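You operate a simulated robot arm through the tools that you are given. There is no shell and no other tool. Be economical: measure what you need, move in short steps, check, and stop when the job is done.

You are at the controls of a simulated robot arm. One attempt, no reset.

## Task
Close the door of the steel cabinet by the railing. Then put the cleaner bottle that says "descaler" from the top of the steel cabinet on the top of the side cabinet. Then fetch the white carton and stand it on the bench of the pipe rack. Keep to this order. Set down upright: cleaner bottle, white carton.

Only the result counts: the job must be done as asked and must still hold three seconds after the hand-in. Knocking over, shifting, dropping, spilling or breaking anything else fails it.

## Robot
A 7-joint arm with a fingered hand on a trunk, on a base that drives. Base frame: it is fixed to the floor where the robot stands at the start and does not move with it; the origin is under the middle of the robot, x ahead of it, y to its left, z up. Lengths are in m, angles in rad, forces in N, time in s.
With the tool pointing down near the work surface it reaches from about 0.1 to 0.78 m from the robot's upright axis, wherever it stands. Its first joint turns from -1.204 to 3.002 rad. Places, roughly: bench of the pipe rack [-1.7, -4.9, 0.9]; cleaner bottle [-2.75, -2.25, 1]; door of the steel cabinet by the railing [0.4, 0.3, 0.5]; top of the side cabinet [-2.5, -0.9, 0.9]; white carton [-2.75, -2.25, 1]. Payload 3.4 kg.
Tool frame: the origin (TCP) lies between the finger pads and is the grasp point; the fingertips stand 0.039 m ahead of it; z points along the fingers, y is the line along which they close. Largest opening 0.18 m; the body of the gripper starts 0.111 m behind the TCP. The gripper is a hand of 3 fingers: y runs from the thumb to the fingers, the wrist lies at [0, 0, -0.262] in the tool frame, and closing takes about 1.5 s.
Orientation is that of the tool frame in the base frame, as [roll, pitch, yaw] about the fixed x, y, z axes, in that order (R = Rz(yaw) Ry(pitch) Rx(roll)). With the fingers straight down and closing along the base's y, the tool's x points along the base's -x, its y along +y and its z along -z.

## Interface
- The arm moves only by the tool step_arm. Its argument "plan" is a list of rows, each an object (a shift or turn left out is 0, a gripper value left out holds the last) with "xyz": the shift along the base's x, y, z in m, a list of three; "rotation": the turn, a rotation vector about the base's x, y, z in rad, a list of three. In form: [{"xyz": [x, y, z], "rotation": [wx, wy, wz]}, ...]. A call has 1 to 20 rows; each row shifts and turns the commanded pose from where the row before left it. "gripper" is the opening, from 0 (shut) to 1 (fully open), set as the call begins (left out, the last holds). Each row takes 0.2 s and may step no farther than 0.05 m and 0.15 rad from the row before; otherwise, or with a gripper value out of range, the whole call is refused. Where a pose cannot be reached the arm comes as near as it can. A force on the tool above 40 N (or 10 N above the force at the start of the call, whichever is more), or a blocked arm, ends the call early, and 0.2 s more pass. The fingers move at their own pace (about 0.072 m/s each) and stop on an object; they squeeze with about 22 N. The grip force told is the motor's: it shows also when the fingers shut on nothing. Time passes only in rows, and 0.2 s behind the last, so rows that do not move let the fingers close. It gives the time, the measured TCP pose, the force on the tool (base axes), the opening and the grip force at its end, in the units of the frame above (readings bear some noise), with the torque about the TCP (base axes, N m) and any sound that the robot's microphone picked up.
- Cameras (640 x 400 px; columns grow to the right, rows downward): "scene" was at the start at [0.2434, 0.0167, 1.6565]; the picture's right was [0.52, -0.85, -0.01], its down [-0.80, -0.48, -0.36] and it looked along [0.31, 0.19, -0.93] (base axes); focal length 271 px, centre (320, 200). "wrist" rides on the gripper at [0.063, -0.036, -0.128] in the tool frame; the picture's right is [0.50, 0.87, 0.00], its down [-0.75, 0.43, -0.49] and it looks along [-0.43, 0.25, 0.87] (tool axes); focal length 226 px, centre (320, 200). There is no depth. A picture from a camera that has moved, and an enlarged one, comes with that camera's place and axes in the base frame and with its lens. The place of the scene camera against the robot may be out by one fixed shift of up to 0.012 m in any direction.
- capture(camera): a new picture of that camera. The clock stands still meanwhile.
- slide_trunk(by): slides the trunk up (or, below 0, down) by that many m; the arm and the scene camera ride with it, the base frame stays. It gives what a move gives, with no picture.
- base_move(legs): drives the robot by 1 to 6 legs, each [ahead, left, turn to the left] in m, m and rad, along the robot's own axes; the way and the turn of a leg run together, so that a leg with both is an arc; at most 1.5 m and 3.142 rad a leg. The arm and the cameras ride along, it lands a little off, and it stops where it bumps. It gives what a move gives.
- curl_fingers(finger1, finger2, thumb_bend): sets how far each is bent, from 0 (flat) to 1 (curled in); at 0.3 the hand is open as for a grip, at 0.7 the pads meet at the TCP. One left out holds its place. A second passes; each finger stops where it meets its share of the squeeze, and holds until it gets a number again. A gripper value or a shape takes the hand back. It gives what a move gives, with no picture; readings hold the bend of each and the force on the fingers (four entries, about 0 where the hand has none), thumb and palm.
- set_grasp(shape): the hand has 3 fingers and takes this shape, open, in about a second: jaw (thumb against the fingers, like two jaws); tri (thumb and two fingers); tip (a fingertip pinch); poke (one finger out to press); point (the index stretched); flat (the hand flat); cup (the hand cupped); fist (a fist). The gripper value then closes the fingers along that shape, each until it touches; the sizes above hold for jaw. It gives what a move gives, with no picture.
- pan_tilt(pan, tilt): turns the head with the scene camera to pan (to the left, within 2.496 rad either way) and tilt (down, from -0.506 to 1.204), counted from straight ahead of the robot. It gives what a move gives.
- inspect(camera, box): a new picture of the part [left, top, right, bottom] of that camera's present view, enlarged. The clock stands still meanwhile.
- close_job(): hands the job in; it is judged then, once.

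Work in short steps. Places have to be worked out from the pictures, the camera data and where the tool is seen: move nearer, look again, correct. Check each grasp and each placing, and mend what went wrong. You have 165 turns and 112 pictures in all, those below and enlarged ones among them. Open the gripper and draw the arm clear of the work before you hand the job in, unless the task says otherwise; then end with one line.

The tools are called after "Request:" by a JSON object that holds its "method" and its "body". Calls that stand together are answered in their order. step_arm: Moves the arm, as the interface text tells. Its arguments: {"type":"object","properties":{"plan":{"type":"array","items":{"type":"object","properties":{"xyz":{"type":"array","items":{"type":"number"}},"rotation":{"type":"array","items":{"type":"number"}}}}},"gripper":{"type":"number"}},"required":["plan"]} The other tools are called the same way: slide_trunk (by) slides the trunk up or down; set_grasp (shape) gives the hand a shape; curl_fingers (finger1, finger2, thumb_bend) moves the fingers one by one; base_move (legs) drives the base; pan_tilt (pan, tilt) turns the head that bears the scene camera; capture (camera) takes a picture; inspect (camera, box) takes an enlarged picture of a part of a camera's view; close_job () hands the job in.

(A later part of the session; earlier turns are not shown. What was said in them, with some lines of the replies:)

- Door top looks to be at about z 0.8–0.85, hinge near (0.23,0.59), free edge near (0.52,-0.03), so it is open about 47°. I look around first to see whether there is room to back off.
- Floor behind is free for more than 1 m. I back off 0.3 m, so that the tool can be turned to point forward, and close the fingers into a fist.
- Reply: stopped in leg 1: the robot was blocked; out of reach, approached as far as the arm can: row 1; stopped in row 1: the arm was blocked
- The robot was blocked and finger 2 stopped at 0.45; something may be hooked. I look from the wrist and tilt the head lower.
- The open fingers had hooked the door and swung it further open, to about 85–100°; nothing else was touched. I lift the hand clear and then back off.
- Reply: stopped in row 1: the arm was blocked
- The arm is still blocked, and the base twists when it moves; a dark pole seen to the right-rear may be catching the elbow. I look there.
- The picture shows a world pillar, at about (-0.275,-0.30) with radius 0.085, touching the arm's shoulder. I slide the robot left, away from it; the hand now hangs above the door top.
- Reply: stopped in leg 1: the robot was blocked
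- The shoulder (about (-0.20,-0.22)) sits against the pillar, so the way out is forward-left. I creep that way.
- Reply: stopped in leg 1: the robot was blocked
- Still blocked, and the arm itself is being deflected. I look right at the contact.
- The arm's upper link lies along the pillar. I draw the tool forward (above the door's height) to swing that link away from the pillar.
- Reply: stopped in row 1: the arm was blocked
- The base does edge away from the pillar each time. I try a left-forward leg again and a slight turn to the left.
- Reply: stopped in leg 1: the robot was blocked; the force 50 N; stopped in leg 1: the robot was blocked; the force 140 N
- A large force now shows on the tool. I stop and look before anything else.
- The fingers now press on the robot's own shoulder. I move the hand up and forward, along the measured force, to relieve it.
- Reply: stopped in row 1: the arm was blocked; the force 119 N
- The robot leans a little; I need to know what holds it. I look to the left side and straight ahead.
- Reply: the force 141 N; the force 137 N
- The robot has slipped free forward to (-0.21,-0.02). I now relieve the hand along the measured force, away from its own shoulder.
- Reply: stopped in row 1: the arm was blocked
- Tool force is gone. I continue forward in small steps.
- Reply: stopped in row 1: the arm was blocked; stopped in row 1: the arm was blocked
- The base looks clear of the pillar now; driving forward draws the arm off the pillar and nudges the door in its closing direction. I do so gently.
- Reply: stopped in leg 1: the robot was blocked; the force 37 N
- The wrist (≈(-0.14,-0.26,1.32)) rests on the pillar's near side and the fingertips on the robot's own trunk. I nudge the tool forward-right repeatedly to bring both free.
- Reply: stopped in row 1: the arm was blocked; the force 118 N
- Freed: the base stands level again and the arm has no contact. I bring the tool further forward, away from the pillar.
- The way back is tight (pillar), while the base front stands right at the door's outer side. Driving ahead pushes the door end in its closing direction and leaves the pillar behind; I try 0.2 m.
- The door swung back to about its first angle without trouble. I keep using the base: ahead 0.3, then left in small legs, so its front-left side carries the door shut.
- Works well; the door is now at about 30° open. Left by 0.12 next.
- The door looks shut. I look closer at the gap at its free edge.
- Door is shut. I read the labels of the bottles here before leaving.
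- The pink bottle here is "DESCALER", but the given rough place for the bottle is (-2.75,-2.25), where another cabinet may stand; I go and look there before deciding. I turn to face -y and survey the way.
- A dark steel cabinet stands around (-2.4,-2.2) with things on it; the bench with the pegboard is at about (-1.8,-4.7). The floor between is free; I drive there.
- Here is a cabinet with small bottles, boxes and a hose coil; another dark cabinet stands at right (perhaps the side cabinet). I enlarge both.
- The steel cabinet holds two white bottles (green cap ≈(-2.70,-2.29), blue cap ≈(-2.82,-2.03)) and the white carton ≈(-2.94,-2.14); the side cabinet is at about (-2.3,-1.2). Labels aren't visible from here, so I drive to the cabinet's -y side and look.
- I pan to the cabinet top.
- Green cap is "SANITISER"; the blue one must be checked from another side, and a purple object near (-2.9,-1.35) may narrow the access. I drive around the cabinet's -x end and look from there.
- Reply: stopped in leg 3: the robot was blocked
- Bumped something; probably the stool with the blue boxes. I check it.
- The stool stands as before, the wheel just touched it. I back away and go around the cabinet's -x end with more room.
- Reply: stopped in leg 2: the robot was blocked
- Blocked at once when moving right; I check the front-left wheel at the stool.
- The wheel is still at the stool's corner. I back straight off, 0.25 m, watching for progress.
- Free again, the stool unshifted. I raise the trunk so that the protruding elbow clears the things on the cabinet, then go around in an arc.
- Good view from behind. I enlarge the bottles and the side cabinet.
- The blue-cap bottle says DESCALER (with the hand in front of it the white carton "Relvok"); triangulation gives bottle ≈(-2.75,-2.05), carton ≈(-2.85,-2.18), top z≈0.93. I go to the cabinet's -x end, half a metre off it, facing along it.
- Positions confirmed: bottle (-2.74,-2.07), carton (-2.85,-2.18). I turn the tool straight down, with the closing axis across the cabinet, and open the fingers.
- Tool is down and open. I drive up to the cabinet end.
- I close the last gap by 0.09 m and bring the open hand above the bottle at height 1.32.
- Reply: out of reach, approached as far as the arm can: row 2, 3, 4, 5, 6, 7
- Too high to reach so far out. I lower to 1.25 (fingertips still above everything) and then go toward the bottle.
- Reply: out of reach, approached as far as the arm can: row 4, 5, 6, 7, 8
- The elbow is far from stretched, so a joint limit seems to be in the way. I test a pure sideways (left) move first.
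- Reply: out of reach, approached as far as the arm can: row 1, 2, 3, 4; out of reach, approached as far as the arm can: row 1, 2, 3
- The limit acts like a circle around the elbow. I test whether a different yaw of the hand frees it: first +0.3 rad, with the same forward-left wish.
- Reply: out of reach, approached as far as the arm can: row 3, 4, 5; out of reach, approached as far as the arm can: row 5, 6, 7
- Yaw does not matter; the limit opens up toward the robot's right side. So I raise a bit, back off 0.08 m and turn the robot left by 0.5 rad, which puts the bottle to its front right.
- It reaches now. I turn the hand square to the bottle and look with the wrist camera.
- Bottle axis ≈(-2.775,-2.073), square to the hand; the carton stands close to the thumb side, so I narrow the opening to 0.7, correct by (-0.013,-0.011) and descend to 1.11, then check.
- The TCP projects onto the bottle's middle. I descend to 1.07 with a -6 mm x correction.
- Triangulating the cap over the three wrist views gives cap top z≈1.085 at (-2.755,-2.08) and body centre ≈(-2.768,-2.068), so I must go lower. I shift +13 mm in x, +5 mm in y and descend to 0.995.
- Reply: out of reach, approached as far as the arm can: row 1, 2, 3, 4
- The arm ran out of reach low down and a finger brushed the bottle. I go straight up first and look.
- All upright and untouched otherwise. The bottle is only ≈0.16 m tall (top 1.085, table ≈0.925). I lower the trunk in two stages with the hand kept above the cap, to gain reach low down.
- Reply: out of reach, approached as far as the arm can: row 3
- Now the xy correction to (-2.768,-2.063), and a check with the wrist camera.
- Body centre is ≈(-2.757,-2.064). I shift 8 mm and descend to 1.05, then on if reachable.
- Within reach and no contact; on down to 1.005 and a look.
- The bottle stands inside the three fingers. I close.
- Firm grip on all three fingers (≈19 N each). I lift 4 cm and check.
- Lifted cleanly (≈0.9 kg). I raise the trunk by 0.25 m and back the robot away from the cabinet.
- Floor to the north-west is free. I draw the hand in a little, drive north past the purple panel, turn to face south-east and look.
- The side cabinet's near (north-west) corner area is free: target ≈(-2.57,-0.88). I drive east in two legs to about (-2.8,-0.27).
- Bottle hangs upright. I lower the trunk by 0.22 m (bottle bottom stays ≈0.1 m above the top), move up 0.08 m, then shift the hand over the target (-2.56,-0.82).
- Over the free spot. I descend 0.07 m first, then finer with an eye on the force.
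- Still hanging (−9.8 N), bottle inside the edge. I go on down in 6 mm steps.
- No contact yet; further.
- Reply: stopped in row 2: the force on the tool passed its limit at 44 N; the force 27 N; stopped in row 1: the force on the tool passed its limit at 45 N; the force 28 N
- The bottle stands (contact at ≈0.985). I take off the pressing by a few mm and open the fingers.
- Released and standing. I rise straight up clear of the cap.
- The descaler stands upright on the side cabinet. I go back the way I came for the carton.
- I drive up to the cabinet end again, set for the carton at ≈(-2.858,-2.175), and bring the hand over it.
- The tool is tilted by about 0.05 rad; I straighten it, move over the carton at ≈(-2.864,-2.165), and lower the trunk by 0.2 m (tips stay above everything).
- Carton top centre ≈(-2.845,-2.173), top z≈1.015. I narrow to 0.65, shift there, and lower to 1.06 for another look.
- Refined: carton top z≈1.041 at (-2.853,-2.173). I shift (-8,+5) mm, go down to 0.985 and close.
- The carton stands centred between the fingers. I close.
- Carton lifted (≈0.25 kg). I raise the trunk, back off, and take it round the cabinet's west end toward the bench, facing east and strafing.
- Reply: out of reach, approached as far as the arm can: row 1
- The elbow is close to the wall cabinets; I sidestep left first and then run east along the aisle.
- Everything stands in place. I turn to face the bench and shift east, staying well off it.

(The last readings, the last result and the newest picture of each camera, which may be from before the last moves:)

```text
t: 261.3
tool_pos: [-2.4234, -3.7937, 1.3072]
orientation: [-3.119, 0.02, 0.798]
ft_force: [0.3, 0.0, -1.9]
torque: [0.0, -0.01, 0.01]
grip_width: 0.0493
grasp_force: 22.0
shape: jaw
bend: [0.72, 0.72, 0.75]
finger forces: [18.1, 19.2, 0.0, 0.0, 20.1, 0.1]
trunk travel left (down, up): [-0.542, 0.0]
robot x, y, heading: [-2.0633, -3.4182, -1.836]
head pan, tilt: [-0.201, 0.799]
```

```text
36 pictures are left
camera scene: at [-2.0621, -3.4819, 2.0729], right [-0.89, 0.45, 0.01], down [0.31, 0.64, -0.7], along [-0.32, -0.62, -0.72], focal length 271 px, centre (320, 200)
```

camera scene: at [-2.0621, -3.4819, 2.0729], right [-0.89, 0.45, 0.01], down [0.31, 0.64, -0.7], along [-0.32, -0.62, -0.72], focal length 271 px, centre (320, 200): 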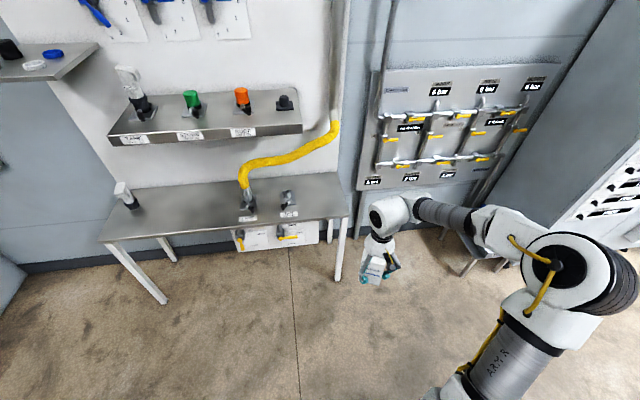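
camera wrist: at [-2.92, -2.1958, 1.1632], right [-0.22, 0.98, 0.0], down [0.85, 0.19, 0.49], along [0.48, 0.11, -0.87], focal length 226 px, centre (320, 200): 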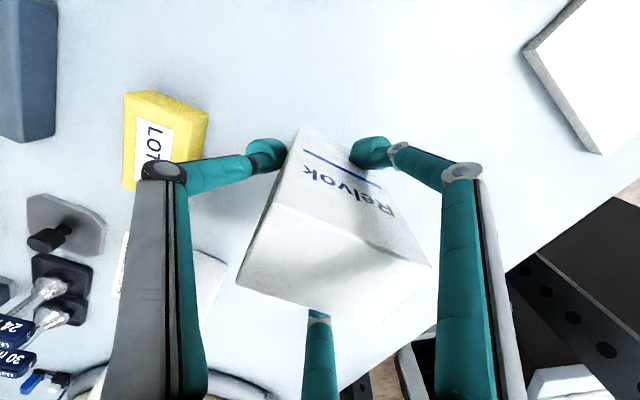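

The bench is in full view: its corners are ≈(-2.67,-4.32), (-1.45,-4.71) in front; the free stretch between hose base and jar suits, target ≈(-1.85,-4.73). I sidestep left to line up and lower the trunk.

Request:
{"method": "base_move", "body": {"legs": [[0, 0, -0.05], [0.25, 0.86, 0]]}}

Request:
{"method": "slide_trunk", "body": {"by": -0.24}}

Request:
{"method": "pan_tilt", "body": {"pan": -0.2, "tilt": 0.9}}

Request:
{"method": "capture", "body": {"camera": "scene"}}

```text
t: 266.4
tool_pos: [-1.7382, -4.2742, 1.2991]
orientation: [3.131, 0.0, 0.742]
ft_force: [0.2, -0.3, -1.5]
torque: [0.0, -0.01, 0.01]
grip_width: 0.0498
grasp_force: 22.1
shape: jaw
bend: [0.72, 0.72, 0.75]
finger forces: [18.1, 19.1, 0.1, 0.0, 20.0, 0.0]
trunk travel left (down, up): [-0.542, 0.0]
robot x, y, heading: [-1.3266, -3.9249, -1.879]
head pan, tilt: [-0.201, 0.799]
```

```text
t: 268.9
tool_pos: [-1.7277, -4.2752, 1.0619]
orientation: [3.137, 0.006, 0.745]
ft_force: [-0.7, 0.1, -1.9]
torque: [-0.02, -0.01, -0.03]
grip_width: 0.0491
grasp_force: 22.1
shape: jaw
bend: [0.72, 0.72, 0.75]
finger forces: [18.0, 19.0, 0.1, 0.1, 19.7, 0.1]
trunk travel left (down, up): [-0.302, 0.24]
robot x, y, heading: [-1.3262, -3.9256, -1.884]
head pan, tilt: [-0.201, 0.799]
```

```text
t: 269.6
tool_pos: [-1.7218, -4.2774, 1.0633]
orientation: [3.14, 0.008, 0.742]
ft_force: [0.0, -0.6, -2.0]
torque: [0.02, -0.02, -0.02]
grip_width: 0.0496
grasp_force: 21.6
shape: jaw
bend: [0.72, 0.72, 0.75]
finger forces: [18.1, 19.1, 0.0, 0.1, 19.7, 0.1]
trunk travel left (down, up): [-0.302, 0.24]
robot x, y, heading: [-1.3283, -3.9279, -1.879]
head pan, tilt: [-0.201, 0.901]
```

```text
35 pictures are left
camera scene: at [-1.3845, -4.0338, 1.8255], right [-0.87, 0.49, 0.0], down [0.39, 0.68, -0.62], along [-0.3, -0.54, -0.79], focal length 271 px, centre (320, 200)
```

scene: 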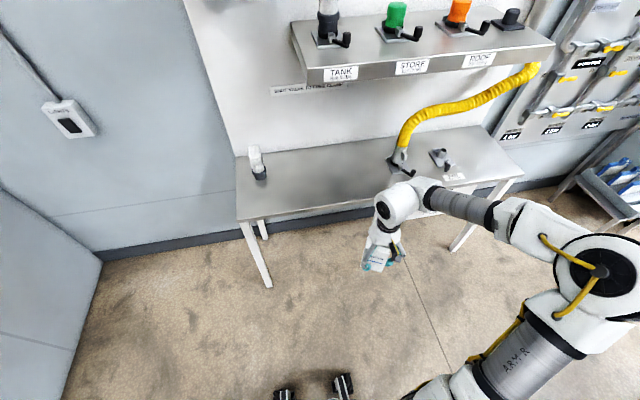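

The shelf overhangs the bench's middle (front ≈(-1.73,-4.74), z≈1.39), so I choose a spot left of the shelf's end and clear of the jar: target ≈(-1.66,-4.77). I move the base in.

Request:
{"method": "base_move", "body": {"legs": [[0.0, 0.185, 0], [0.31, 0.0, 0]]}}

Request:
{"method": "capture", "body": {"camera": "scene"}}

```text
t: 272.8
tool_pos: [-1.63, -4.6341, 1.0638]
orientation: [-3.137, 0.009, 0.756]
ft_force: [0.0, -0.2, -1.7]
torque: [0.01, 0.02, 0.01]
grip_width: 0.0495
grasp_force: 22.3
shape: jaw
bend: [0.72, 0.72, 0.75]
finger forces: [17.9, 19.0, 0.0, 0.0, 19.7, 0.0]
trunk travel left (down, up): [-0.302, 0.24]
robot x, y, heading: [-1.2442, -4.2842, -1.874]
head pan, tilt: [-0.201, 0.901]
```

```text
34 pictures are left
camera scene: at [-1.3041, -4.3855, 1.8253], right [-0.88, 0.48, -0.01], down [0.38, 0.69, -0.62], along [-0.29, -0.54, -0.79], focal length 271 px, centre (320, 200)
```

scene: 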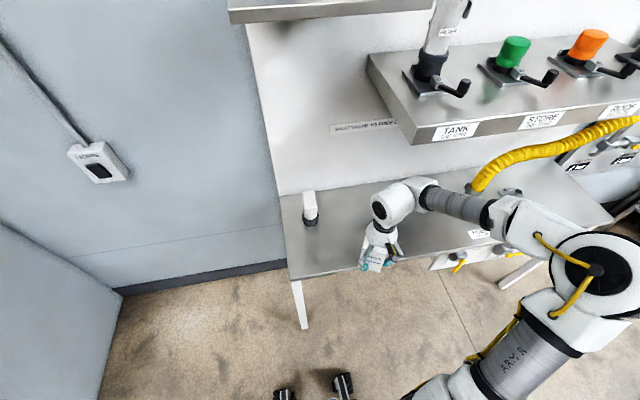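

Jar at ≈(-1.557,-4.935), shelf corner ≈(-1.74,-4.72). I settle on (-1.60,-4.76), about 0.09 m in from the bench's front edge, and move the carton there.

Request:
{"method": "step_arm", "body": {"plan": [{"xyz": [0.01, -0.032, 0]}, {"xyz": [0.01, -0.032, 0]}, {"xyz": [0.01, -0.032, 0]}, {"xyz": [0.0, -0.032, 0]}]}}

Request:
{"method": "capture", "body": {"camera": "scene"}}

Request:
{"method": "capture", "body": {"camera": "wrist"}}

```text
t: 273.8
tool_pos: [-1.5858, -4.7646, 1.0709]
orientation: [-3.127, 0.013, 0.754]
ft_force: [0.1, 0.0, -1.6]
torque: [0.03, 0.05, 0.01]
grip_width: 0.0491
grasp_force: 21.9
shape: jaw
bend: [0.72, 0.72, 0.75]
finger forces: [17.9, 18.9, 0.0, 0.0, 19.2, 0.0]
trunk travel left (down, up): [-0.302, 0.24]
robot x, y, heading: [-1.2429, -4.2803, -1.875]
head pan, tilt: [-0.201, 0.901]
```

```text
33 pictures are left
camera scene: at [-1.2913, -4.3937, 1.8251], right [-0.88, 0.48, 0.0], down [0.38, 0.69, -0.62], along [-0.3, -0.54, -0.79], focal length 271 px, centre (320, 200)
```

scene: 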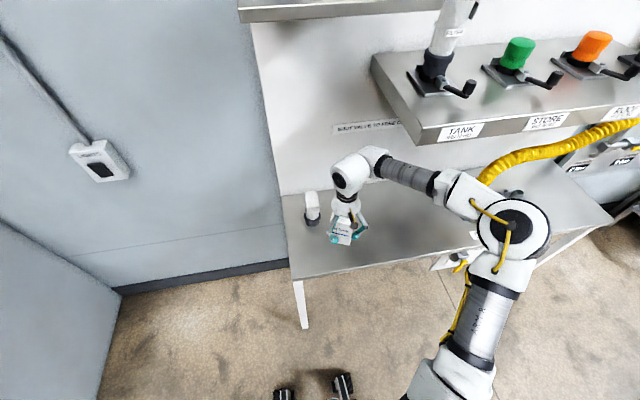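

```text
32 pictures are left
camera wrist: at [-1.5626, -4.6948, 1.1975], right [0.96, -0.29, -0.02], down [-0.24, -0.83, 0.5], along [-0.16, -0.47, -0.87], focal length 226 px, centre (320, 200)
```

wrist: 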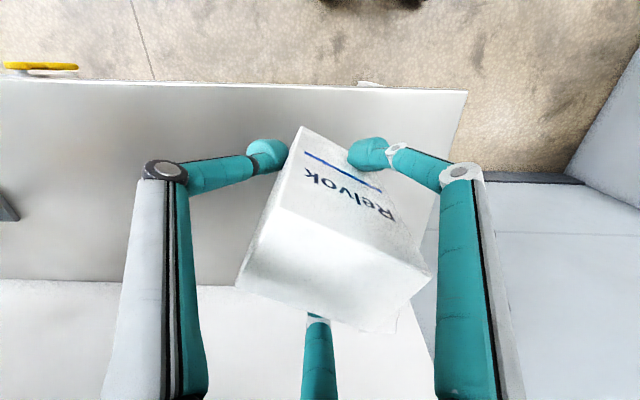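

The wrist view shows the front edge only ≈0.06 m from the carton's middle; I go 0.035 m further in and start lowering.

Request:
{"method": "step_arm", "body": {"plan": [{"xyz": [-0.008, -0.017, 0]}, {"xyz": [-0.008, -0.017, 0]}, {"xyz": [0, 0, -0.02]}, {"xyz": [0, 0, -0.02]}]}}

Request:
{"method": "inspect", "body": {"camera": "scene", "box": [260, 130, 440, 290]}}

```text
t: 274.8
tool_pos: [-1.6102, -4.7976, 1.0255]
orientation: [-3.133, 0.013, 0.754]
ft_force: [0.3, -0.6, -1.7]
torque: [-0.02, -0.03, 0.02]
grip_width: 0.0494
grasp_force: 21.8
shape: jaw
bend: [0.72, 0.72, 0.75]
finger forces: [17.7, 18.9, 0.0, 0.1, 19.2, 0.1]
trunk travel left (down, up): [-0.302, 0.24]
robot x, y, heading: [-1.2457, -4.2778, -1.87]
head pan, tilt: [-0.201, 0.901]
```

```text
2.50 times, centred on (350, 210) of scene
camera zoom: at [-1.2959, -4.3909, 1.8252], right [-0.88, 0.48, 0.0], down [0.38, 0.69, -0.62], along [-0.3, -0.54, -0.79], focal length 677 px, centre (245, 175)
```

zoom: 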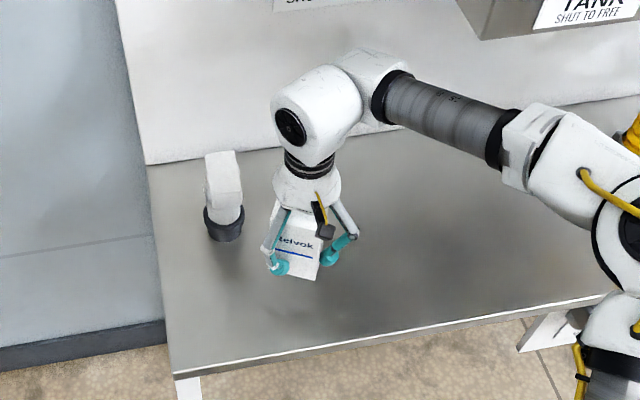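

Well inside the bench, the jar is clear. I lower in small steps until the force shows contact.

Request:
{"method": "step_arm", "body": {"plan": [{"xyz": [0, 0, -0.01]}, {"xyz": [0, 0, -0.01]}]}}

Request:
{"method": "step_arm", "body": {"plan": [{"xyz": [0, 0, -0.006]}, {"xyz": [0, 0, -0.006]}]}}

Request:
{"method": "step_arm", "body": {"plan": [{"xyz": [0, 0, -0.006]}, {"xyz": [0, 0, -0.004]}]}}

```text
t: 275.4
tool_pos: [-1.6083, -4.7961, 1.0049]
orientation: [-3.132, 0.015, 0.756]
ft_force: [1.0, -0.7, -1.9]
torque: [0.03, 0.01, 0.01]
grip_width: 0.0493
grasp_force: 22.4
shape: jaw
bend: [0.72, 0.72, 0.75]
finger forces: [17.7, 18.8, 0.0, 0.0, 19.2, 0.0]
trunk travel left (down, up): [-0.302, 0.24]
robot x, y, heading: [-1.2419, -4.2809, -1.872]
head pan, tilt: [-0.201, 0.901]
```

```text
t: 276.0
tool_pos: [-1.6128, -4.7934, 0.9951]
orientation: [-3.134, 0.012, 0.753]
ft_force: [0.3, -0.3, -2.0]
torque: [-0.02, 0.02, -0.02]
grip_width: 0.049
grasp_force: 22.3
shape: jaw
bend: [0.72, 0.72, 0.75]
finger forces: [17.8, 18.8, 0.0, 0.1, 19.1, 0.0]
trunk travel left (down, up): [-0.302, 0.24]
robot x, y, heading: [-1.2497, -4.2816, -1.875]
head pan, tilt: [-0.201, 0.901]
```

```text
t: 276.6
tool_pos: [-1.6117, -4.7955, 0.9828]
orientation: [-3.135, 0.012, 0.755]
ft_force: [-0.8, -0.5, -2.4]
torque: [0.05, 0.03, 0.01]
grip_width: 0.049
grasp_force: 22.0
shape: jaw
bend: [0.72, 0.72, 0.75]
finger forces: [17.7, 18.8, 0.1, 0.0, 19.1, 0.0]
trunk travel left (down, up): [-0.302, 0.24]
robot x, y, heading: [-1.2453, -4.2795, -1.866]
head pan, tilt: [-0.201, 0.901]
```

Request:
{"method": "step_arm", "body": {"plan": [{"xyz": [0, 0, -0.005]}, {"xyz": [0, 0, -0.005]}]}}

Request:
{"method": "step_arm", "body": {"plan": [{"xyz": [0, 0, -0.005]}, {"xyz": [0, 0, -0.003]}]}}

```text
t: 277.2
tool_pos: [-1.611, -4.7948, 0.9735]
orientation: [-3.135, 0.012, 0.754]
ft_force: [-0.4, -0.2, -1.5]
torque: [-0.01, 0.03, 0.01]
grip_width: 0.0493
grasp_force: 21.9
shape: jaw
bend: [0.72, 0.72, 0.75]
finger forces: [17.7, 18.8, 0.0, 0.0, 19.1, 0.0]
trunk travel left (down, up): [-0.302, 0.24]
robot x, y, heading: [-1.2456, -4.2827, -1.873]
head pan, tilt: [-0.201, 0.901]
```

```text
t: 277.8
tool_pos: [-1.6118, -4.7955, 0.9674]
orientation: [-3.132, 0.013, 0.753]
ft_force: [-0.3, 0.7, -1.6]
torque: [0.03, 0.01, -0.02]
grip_width: 0.0494
grasp_force: 22.4
shape: jaw
bend: [0.72, 0.72, 0.75]
finger forces: [17.6, 18.8, 0.0, 0.0, 19.1, 0.0]
trunk travel left (down, up): [-0.302, 0.24]
robot x, y, heading: [-1.2434, -4.2789, -1.869]
head pan, tilt: [-0.201, 0.901]
```

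No contact yet; the bench must be a little lower. A look with the wrist camera.

Request:
{"method": "inspect", "body": {"camera": "scene", "box": [290, 170, 410, 270]}}

Request:
{"method": "step_arm", "body": {"plan": [{"xyz": [0, 0, -0.005]}, {"xyz": [0, 0, -0.004]}]}}

```text
4.00 times, centred on (350, 220) of scene
camera zoom: at [-1.3014, -4.3875, 1.8253], right [-0.88, 0.48, 0.0], down [0.38, 0.69, -0.62], along [-0.29, -0.54, -0.79], focal length 1083 px, centre (200, 120)
```

zoom: 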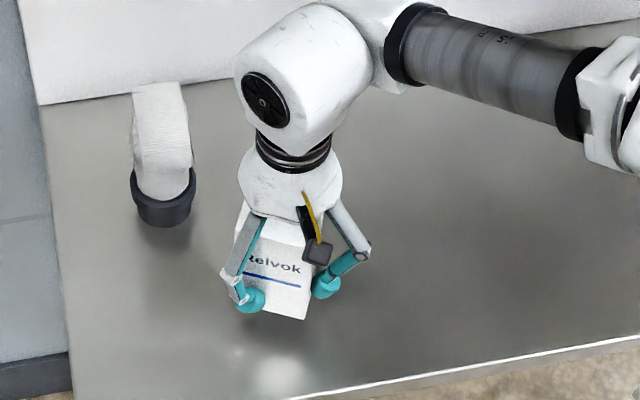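

```text
t: 278.4
tool_pos: [-1.6098, -4.7961, 0.9576]
orientation: [-3.134, 0.012, 0.755]
ft_force: [0.1, 0.9, -1.5]
torque: [0.0, -0.01, 0.03]
grip_width: 0.0494
grasp_force: 21.5
shape: jaw
bend: [0.72, 0.72, 0.75]
finger forces: [17.7, 18.8, 0.0, 0.1, 19.1, 0.0]
trunk travel left (down, up): [-0.302, 0.24]
robot x, y, heading: [-1.2449, -4.2792, -1.873]
head pan, tilt: [-0.201, 0.901]
```

Still a little air below the carton. I keep lowering in 4–5 mm steps.

Request:
{"method": "step_arm", "body": {"plan": [{"xyz": [0, 0, -0.005]}, {"xyz": [0, 0, -0.004]}]}}

Request:
{"method": "step_arm", "body": {"plan": [{"xyz": [0, 0, -0.004]}, {"xyz": [0, 0, -0.004]}]}}

Request:
{"method": "step_arm", "body": {"plan": [{"xyz": [0, 0, -0.004]}, {"xyz": [0, 0, -0.004]}]}}

```text
t: 279.0
tool_pos: [-1.6111, -4.7971, 0.9496]
orientation: [-3.135, 0.012, 0.754]
ft_force: [-0.1, -0.5, -1.2]
torque: [-0.03, -0.02, -0.02]
grip_width: 0.0495
grasp_force: 22.2
shape: jaw
bend: [0.72, 0.72, 0.75]
finger forces: [17.7, 18.8, 0.0, 0.1, 19.1, 0.0]
trunk travel left (down, up): [-0.302, 0.24]
robot x, y, heading: [-1.2439, -4.2826, -1.874]
head pan, tilt: [-0.201, 0.901]
```

```text
t: 279.6
tool_pos: [-1.6097, -4.7973, 0.9404]
orientation: [-3.134, 0.011, 0.755]
ft_force: [-0.9, 0.4, -1.2]
torque: [0.05, -0.02, 0.01]
grip_width: 0.0494
grasp_force: 22.1
shape: jaw
bend: [0.72, 0.72, 0.75]
finger forces: [17.7, 18.7, 0.0, 0.0, 19.2, 0.0]
trunk travel left (down, up): [-0.302, 0.24]
robot x, y, heading: [-1.2448, -4.2773, -1.869]
head pan, tilt: [-0.201, 0.901]
```

```text
t: 280.2
tool_pos: [-1.6112, -4.7971, 0.9327]
orientation: [-3.136, 0.012, 0.755]
ft_force: [-0.4, 0.3, -2.3]
torque: [0.01, 0.01, 0.01]
grip_width: 0.0494
grasp_force: 22.4
shape: jaw
bend: [0.72, 0.72, 0.75]
finger forces: [17.7, 18.7, 0.1, 0.0, 19.1, 0.1]
trunk travel left (down, up): [-0.302, 0.24]
robot x, y, heading: [-1.244, -4.2747, -1.875]
head pan, tilt: [-0.201, 0.901]
```

Request:
{"method": "step_arm", "body": {"plan": [{"xyz": [0, 0, -0.005]}, {"xyz": [0, 0, -0.004]}]}}

Request:
{"method": "step_arm", "body": {"plan": [{"xyz": [0, 0, -0.004]}, {"xyz": [0, 0, -0.004]}]}}

Request:
{"method": "inspect", "body": {"camera": "scene", "box": [290, 170, 410, 270]}}

```text
t: 280.8
tool_pos: [-1.6099, -4.7965, 0.9237]
orientation: [-3.137, 0.015, 0.755]
ft_force: [-2.1, 0.4, 6.5]
torque: [0.05, 0.03, 0.05]
grip_width: 0.0494
grasp_force: 22.7
shape: jaw
bend: [0.72, 0.72, 0.75]
finger forces: [18.0, 19.5, 0.0, 0.1, 20.4, 0.0]
trunk travel left (down, up): [-0.302, 0.24]
robot x, y, heading: [-1.2411, -4.2802, -1.874]
head pan, tilt: [-0.201, 0.901]
```

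```text
t: 281.4
tool_pos: [-1.6091, -4.7966, 0.9213]
orientation: [3.14, 0.019, 0.753]
ft_force: [-6.7, -1.6, 39.0]
torque: [0.09, 0.43, 0.17]
grip_width: 0.0512
grasp_force: 22.0
shape: jaw
bend: [0.73, 0.72, 0.76]
finger forces: [20.3, 23.0, 0.1, 0.0, 24.6, 0.0]
trunk travel left (down, up): [-0.302, 0.24]
robot x, y, heading: [-1.2432, -4.2761, -1.873]
head pan, tilt: [-0.201, 0.901]
```

```text
4.00 times, centred on (350, 220) of scene
camera zoom: at [-1.2975, -4.3793, 1.8266], right [-0.88, 0.48, 0.0], down [0.38, 0.69, -0.62], along [-0.3, -0.55, -0.78], focal length 1083 px, centre (200, 120)
```

zoom: 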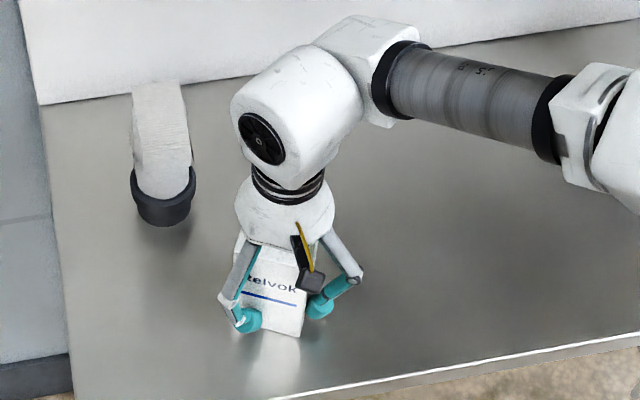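

The carton stands on the bench (39 N of push). I ease off 7 mm and open gently.

Request:
{"method": "step_arm", "body": {"plan": [{"xyz": [0, 0, 0.004]}, {"xyz": [0, 0, 0.003]}, {}]}}

Request:
{"method": "step_arm", "body": {"plan": [{}, {}, {}, {}], "gripper": 0.6}}

Request:
{"method": "inspect", "body": {"camera": "scene", "box": [290, 170, 410, 270]}}

```text
t: 282.2
tool_pos: [-1.6091, -4.795, 0.9221]
orientation: [-3.135, 0.013, 0.754]
ft_force: [-2.5, -6.4, 18.4]
torque: [-0.23, 0.21, 0.12]
grip_width: 0.051
grasp_force: 21.6
shape: jaw
bend: [0.73, 0.72, 0.76]
finger forces: [19.7, 22.9, 0.1, 0.1, 19.9, 0.0]
trunk travel left (down, up): [-0.302, 0.24]
robot x, y, heading: [-1.2461, -4.2806, -1.873]
head pan, tilt: [-0.201, 0.901]
```

```text
t: 283.2
tool_pos: [-1.6109, -4.7946, 0.9232]
orientation: [-3.134, 0.012, 0.755]
ft_force: [0.5, 0.7, 0.4]
torque: [-0.05, -0.02, 0.0]
grip_width: 0.1073
grasp_force: 0.1
shape: jaw
bend: [0.69, 0.69, 0.69]
finger forces: [0.0, 0.0, 0.0, 0.0, 0.1, 0.0]
trunk travel left (down, up): [-0.302, 0.24]
robot x, y, heading: [-1.2452, -4.2754, -1.872]
head pan, tilt: [-0.201, 0.901]
```

```text
4.00 times, centred on (350, 220) of scene
camera zoom: at [-1.3013, -4.3874, 1.8253], right [-0.88, 0.48, 0.0], down [0.38, 0.69, -0.62], along [-0.29, -0.54, -0.79], focal length 1083 px, centre (200, 120)
```

zoom: 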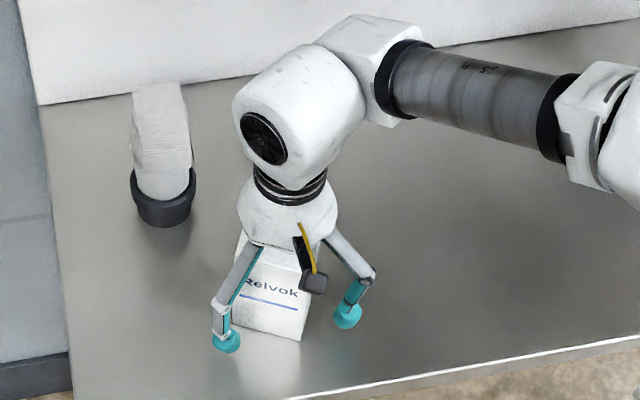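

The carton stands free and upright. I rise straight up and then back off the base.

Request:
{"method": "step_arm", "body": {"plan": [{"xyz": [0, 0, 0.03]}, {"xyz": [0, 0, 0.03]}, {"xyz": [0, 0, 0.04]}, {"xyz": [0, 0, 0.04]}]}}

Request:
{"method": "base_move", "body": {"legs": [[-0.4, 0, 0]]}}

Request:
{"method": "capture", "body": {"camera": "scene"}}

```text
t: 284.2
tool_pos: [-1.6128, -4.794, 1.0656]
orientation: [-3.132, 0.01, 0.754]
ft_force: [0.1, 0.0, 0.8]
torque: [-0.02, -0.01, 0.0]
grip_width: 0.1075
grasp_force: 0.1
shape: jaw
bend: [0.69, 0.69, 0.69]
finger forces: [0.0, 0.1, 0.0, 0.0, 0.0, 0.0]
trunk travel left (down, up): [-0.302, 0.24]
robot x, y, heading: [-1.2429, -4.2816, -1.871]
head pan, tilt: [-0.201, 0.901]
```

```text
t: 286.7
tool_pos: [-1.4957, -4.4106, 1.0649]
orientation: [-3.135, 0.014, 0.749]
ft_force: [0.0, 1.1, -0.3]
torque: [0.01, 0.01, 0.02]
grip_width: 0.1076
grasp_force: 0.0
shape: jaw
bend: [0.69, 0.69, 0.69]
finger forces: [0.0, 0.0, 0.1, 0.0, 0.0, 0.0]
trunk travel left (down, up): [-0.302, 0.24]
robot x, y, heading: [-1.1259, -3.899, -1.882]
head pan, tilt: [-0.201, 0.901]
```

```text
27 pictures are left
camera scene: at [-1.1812, -4.0046, 1.8254], right [-0.87, 0.49, 0.0], down [0.39, 0.69, -0.62], along [-0.3, -0.54, -0.79], focal length 271 px, centre (320, 200)
```

scene: 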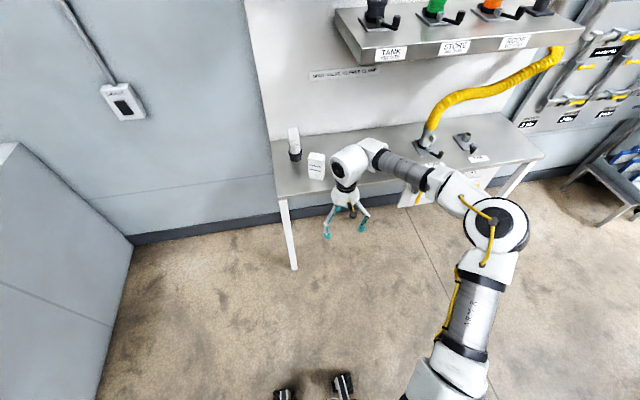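

Carton stands upright on the bench. Last, I open the hand fully and turn to check the door and the bottle from afar.

Request:
{"method": "base_move", "body": {"legs": [[-0.4, 0, 0], [0, 0, 1.4]]}}

Request:
{"method": "step_arm", "body": {"plan": [{}, {}, {}], "gripper": 1}}

Request:
{"method": "pan_tilt", "body": {"pan": 1.7, "tilt": 0.2}}

Request:
{"method": "capture", "body": {"camera": "scene"}}

Request:
{"method": "pan_tilt", "body": {"pan": 2.45, "tilt": 0.25}}

Request:
{"method": "capture", "body": {"camera": "scene"}}

```text
t: 292.6
tool_pos: [-0.5636, -3.9705, 1.0672]
orientation: [-3.133, 0.016, 2.146]
ft_force: [0.8, 0.5, -0.5]
torque: [-0.03, 0.02, 0.01]
grip_width: 0.1076
grasp_force: 0.1
shape: jaw
bend: [0.69, 0.69, 0.69]
finger forces: [0.0, 0.1, 0.1, 0.0, 0.1, 0.0]
trunk travel left (down, up): [-0.302, 0.24]
robot x, y, heading: [-1.0014, -3.5189, -0.479]
head pan, tilt: [-0.201, 0.901]
```

```text
t: 293.4
tool_pos: [-0.564, -3.9656, 1.0684]
orientation: [-3.131, 0.021, 2.144]
ft_force: [0.5, -0.6, -0.8]
torque: [-0.01, 0.02, -0.04]
grip_width: 0.1799
grasp_force: 0.1
shape: jaw
bend: [0.3, 0.3, 0.3]
finger forces: [0.1, 0.1, 0.0, 0.0, 0.1, 0.1]
trunk travel left (down, up): [-0.302, 0.24]
robot x, y, heading: [-1.006, -3.5219, -0.481]
head pan, tilt: [-0.201, 0.901]
```

```text
t: 295.3
tool_pos: [-0.5641, -3.9651, 1.0696]
orientation: [-3.132, 0.022, 2.144]
ft_force: [0.2, 0.0, -0.7]
torque: [0.02, 0.03, 0.01]
grip_width: 0.1796
grasp_force: 0.1
shape: jaw
bend: [0.3, 0.3, 0.3]
finger forces: [0.0, 0.0, 0.0, 0.1, 0.1, 0.1]
trunk travel left (down, up): [-0.302, 0.24]
robot x, y, heading: [-1.0073, -3.5214, -0.476]
head pan, tilt: [1.7, 0.201]
```

```text
26 pictures are left
camera scene: at [-0.9432, -3.4643, 1.8876], right [0.94, -0.34, 0.0], down [-0.07, -0.18, -0.98], along [0.34, 0.92, -0.2], focal length 271 px, centre (320, 200)
```

scene: 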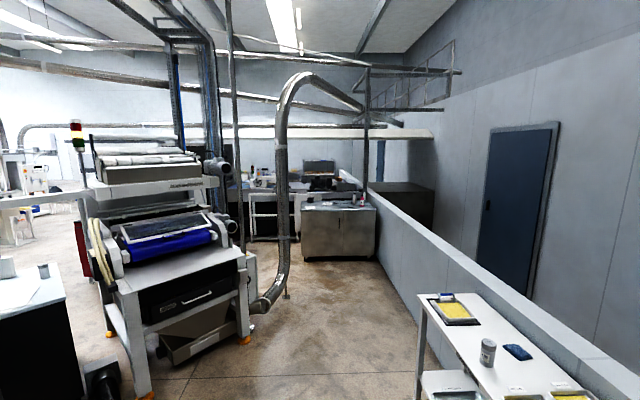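

```text
t: 296.4
tool_pos: [-0.5647, -3.967, 1.0689]
orientation: [-3.132, 0.021, 2.144]
ft_force: [0.5, -0.6, 0.1]
torque: [-0.03, -0.01, 0.03]
grip_width: 0.1799
grasp_force: 0.0
shape: jaw
bend: [0.3, 0.3, 0.3]
finger forces: [0.1, 0.1, 0.0, 0.0, 0.0, 0.0]
trunk travel left (down, up): [-0.302, 0.24]
robot x, y, heading: [-1.0046, -3.5184, -0.482]
head pan, tilt: [2.45, 0.25]
```

```text
25 pictures are left
camera scene: at [-1.0114, -3.4656, 1.8832], right [0.92, 0.39, 0.0], down [0.09, -0.22, -0.97], along [-0.38, 0.89, -0.24], focal length 271 px, centre (320, 200)
```

scene: 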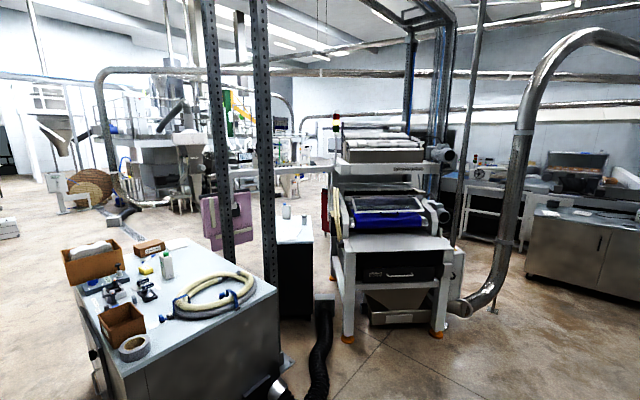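

The door is still shut, the bottle stands on the side cabinet, the carton on the bench, and the arm is clear with the hand open. I hand in.

Request:
{"method": "close_job", "body": {}}

```text
The job is handed in.
```

I closed the door, then stood the "descaler" bottle upright on the side cabinet and the white carton upright on the bench of the pipe rack, in that order; the hand is open and the arm clear. On the way the fingers pulled the door further open before I shut it, the arm jammed on a pillar, a wheel touched a stool and a finger brushed the bottle; nothing looked knocked over or shifted.
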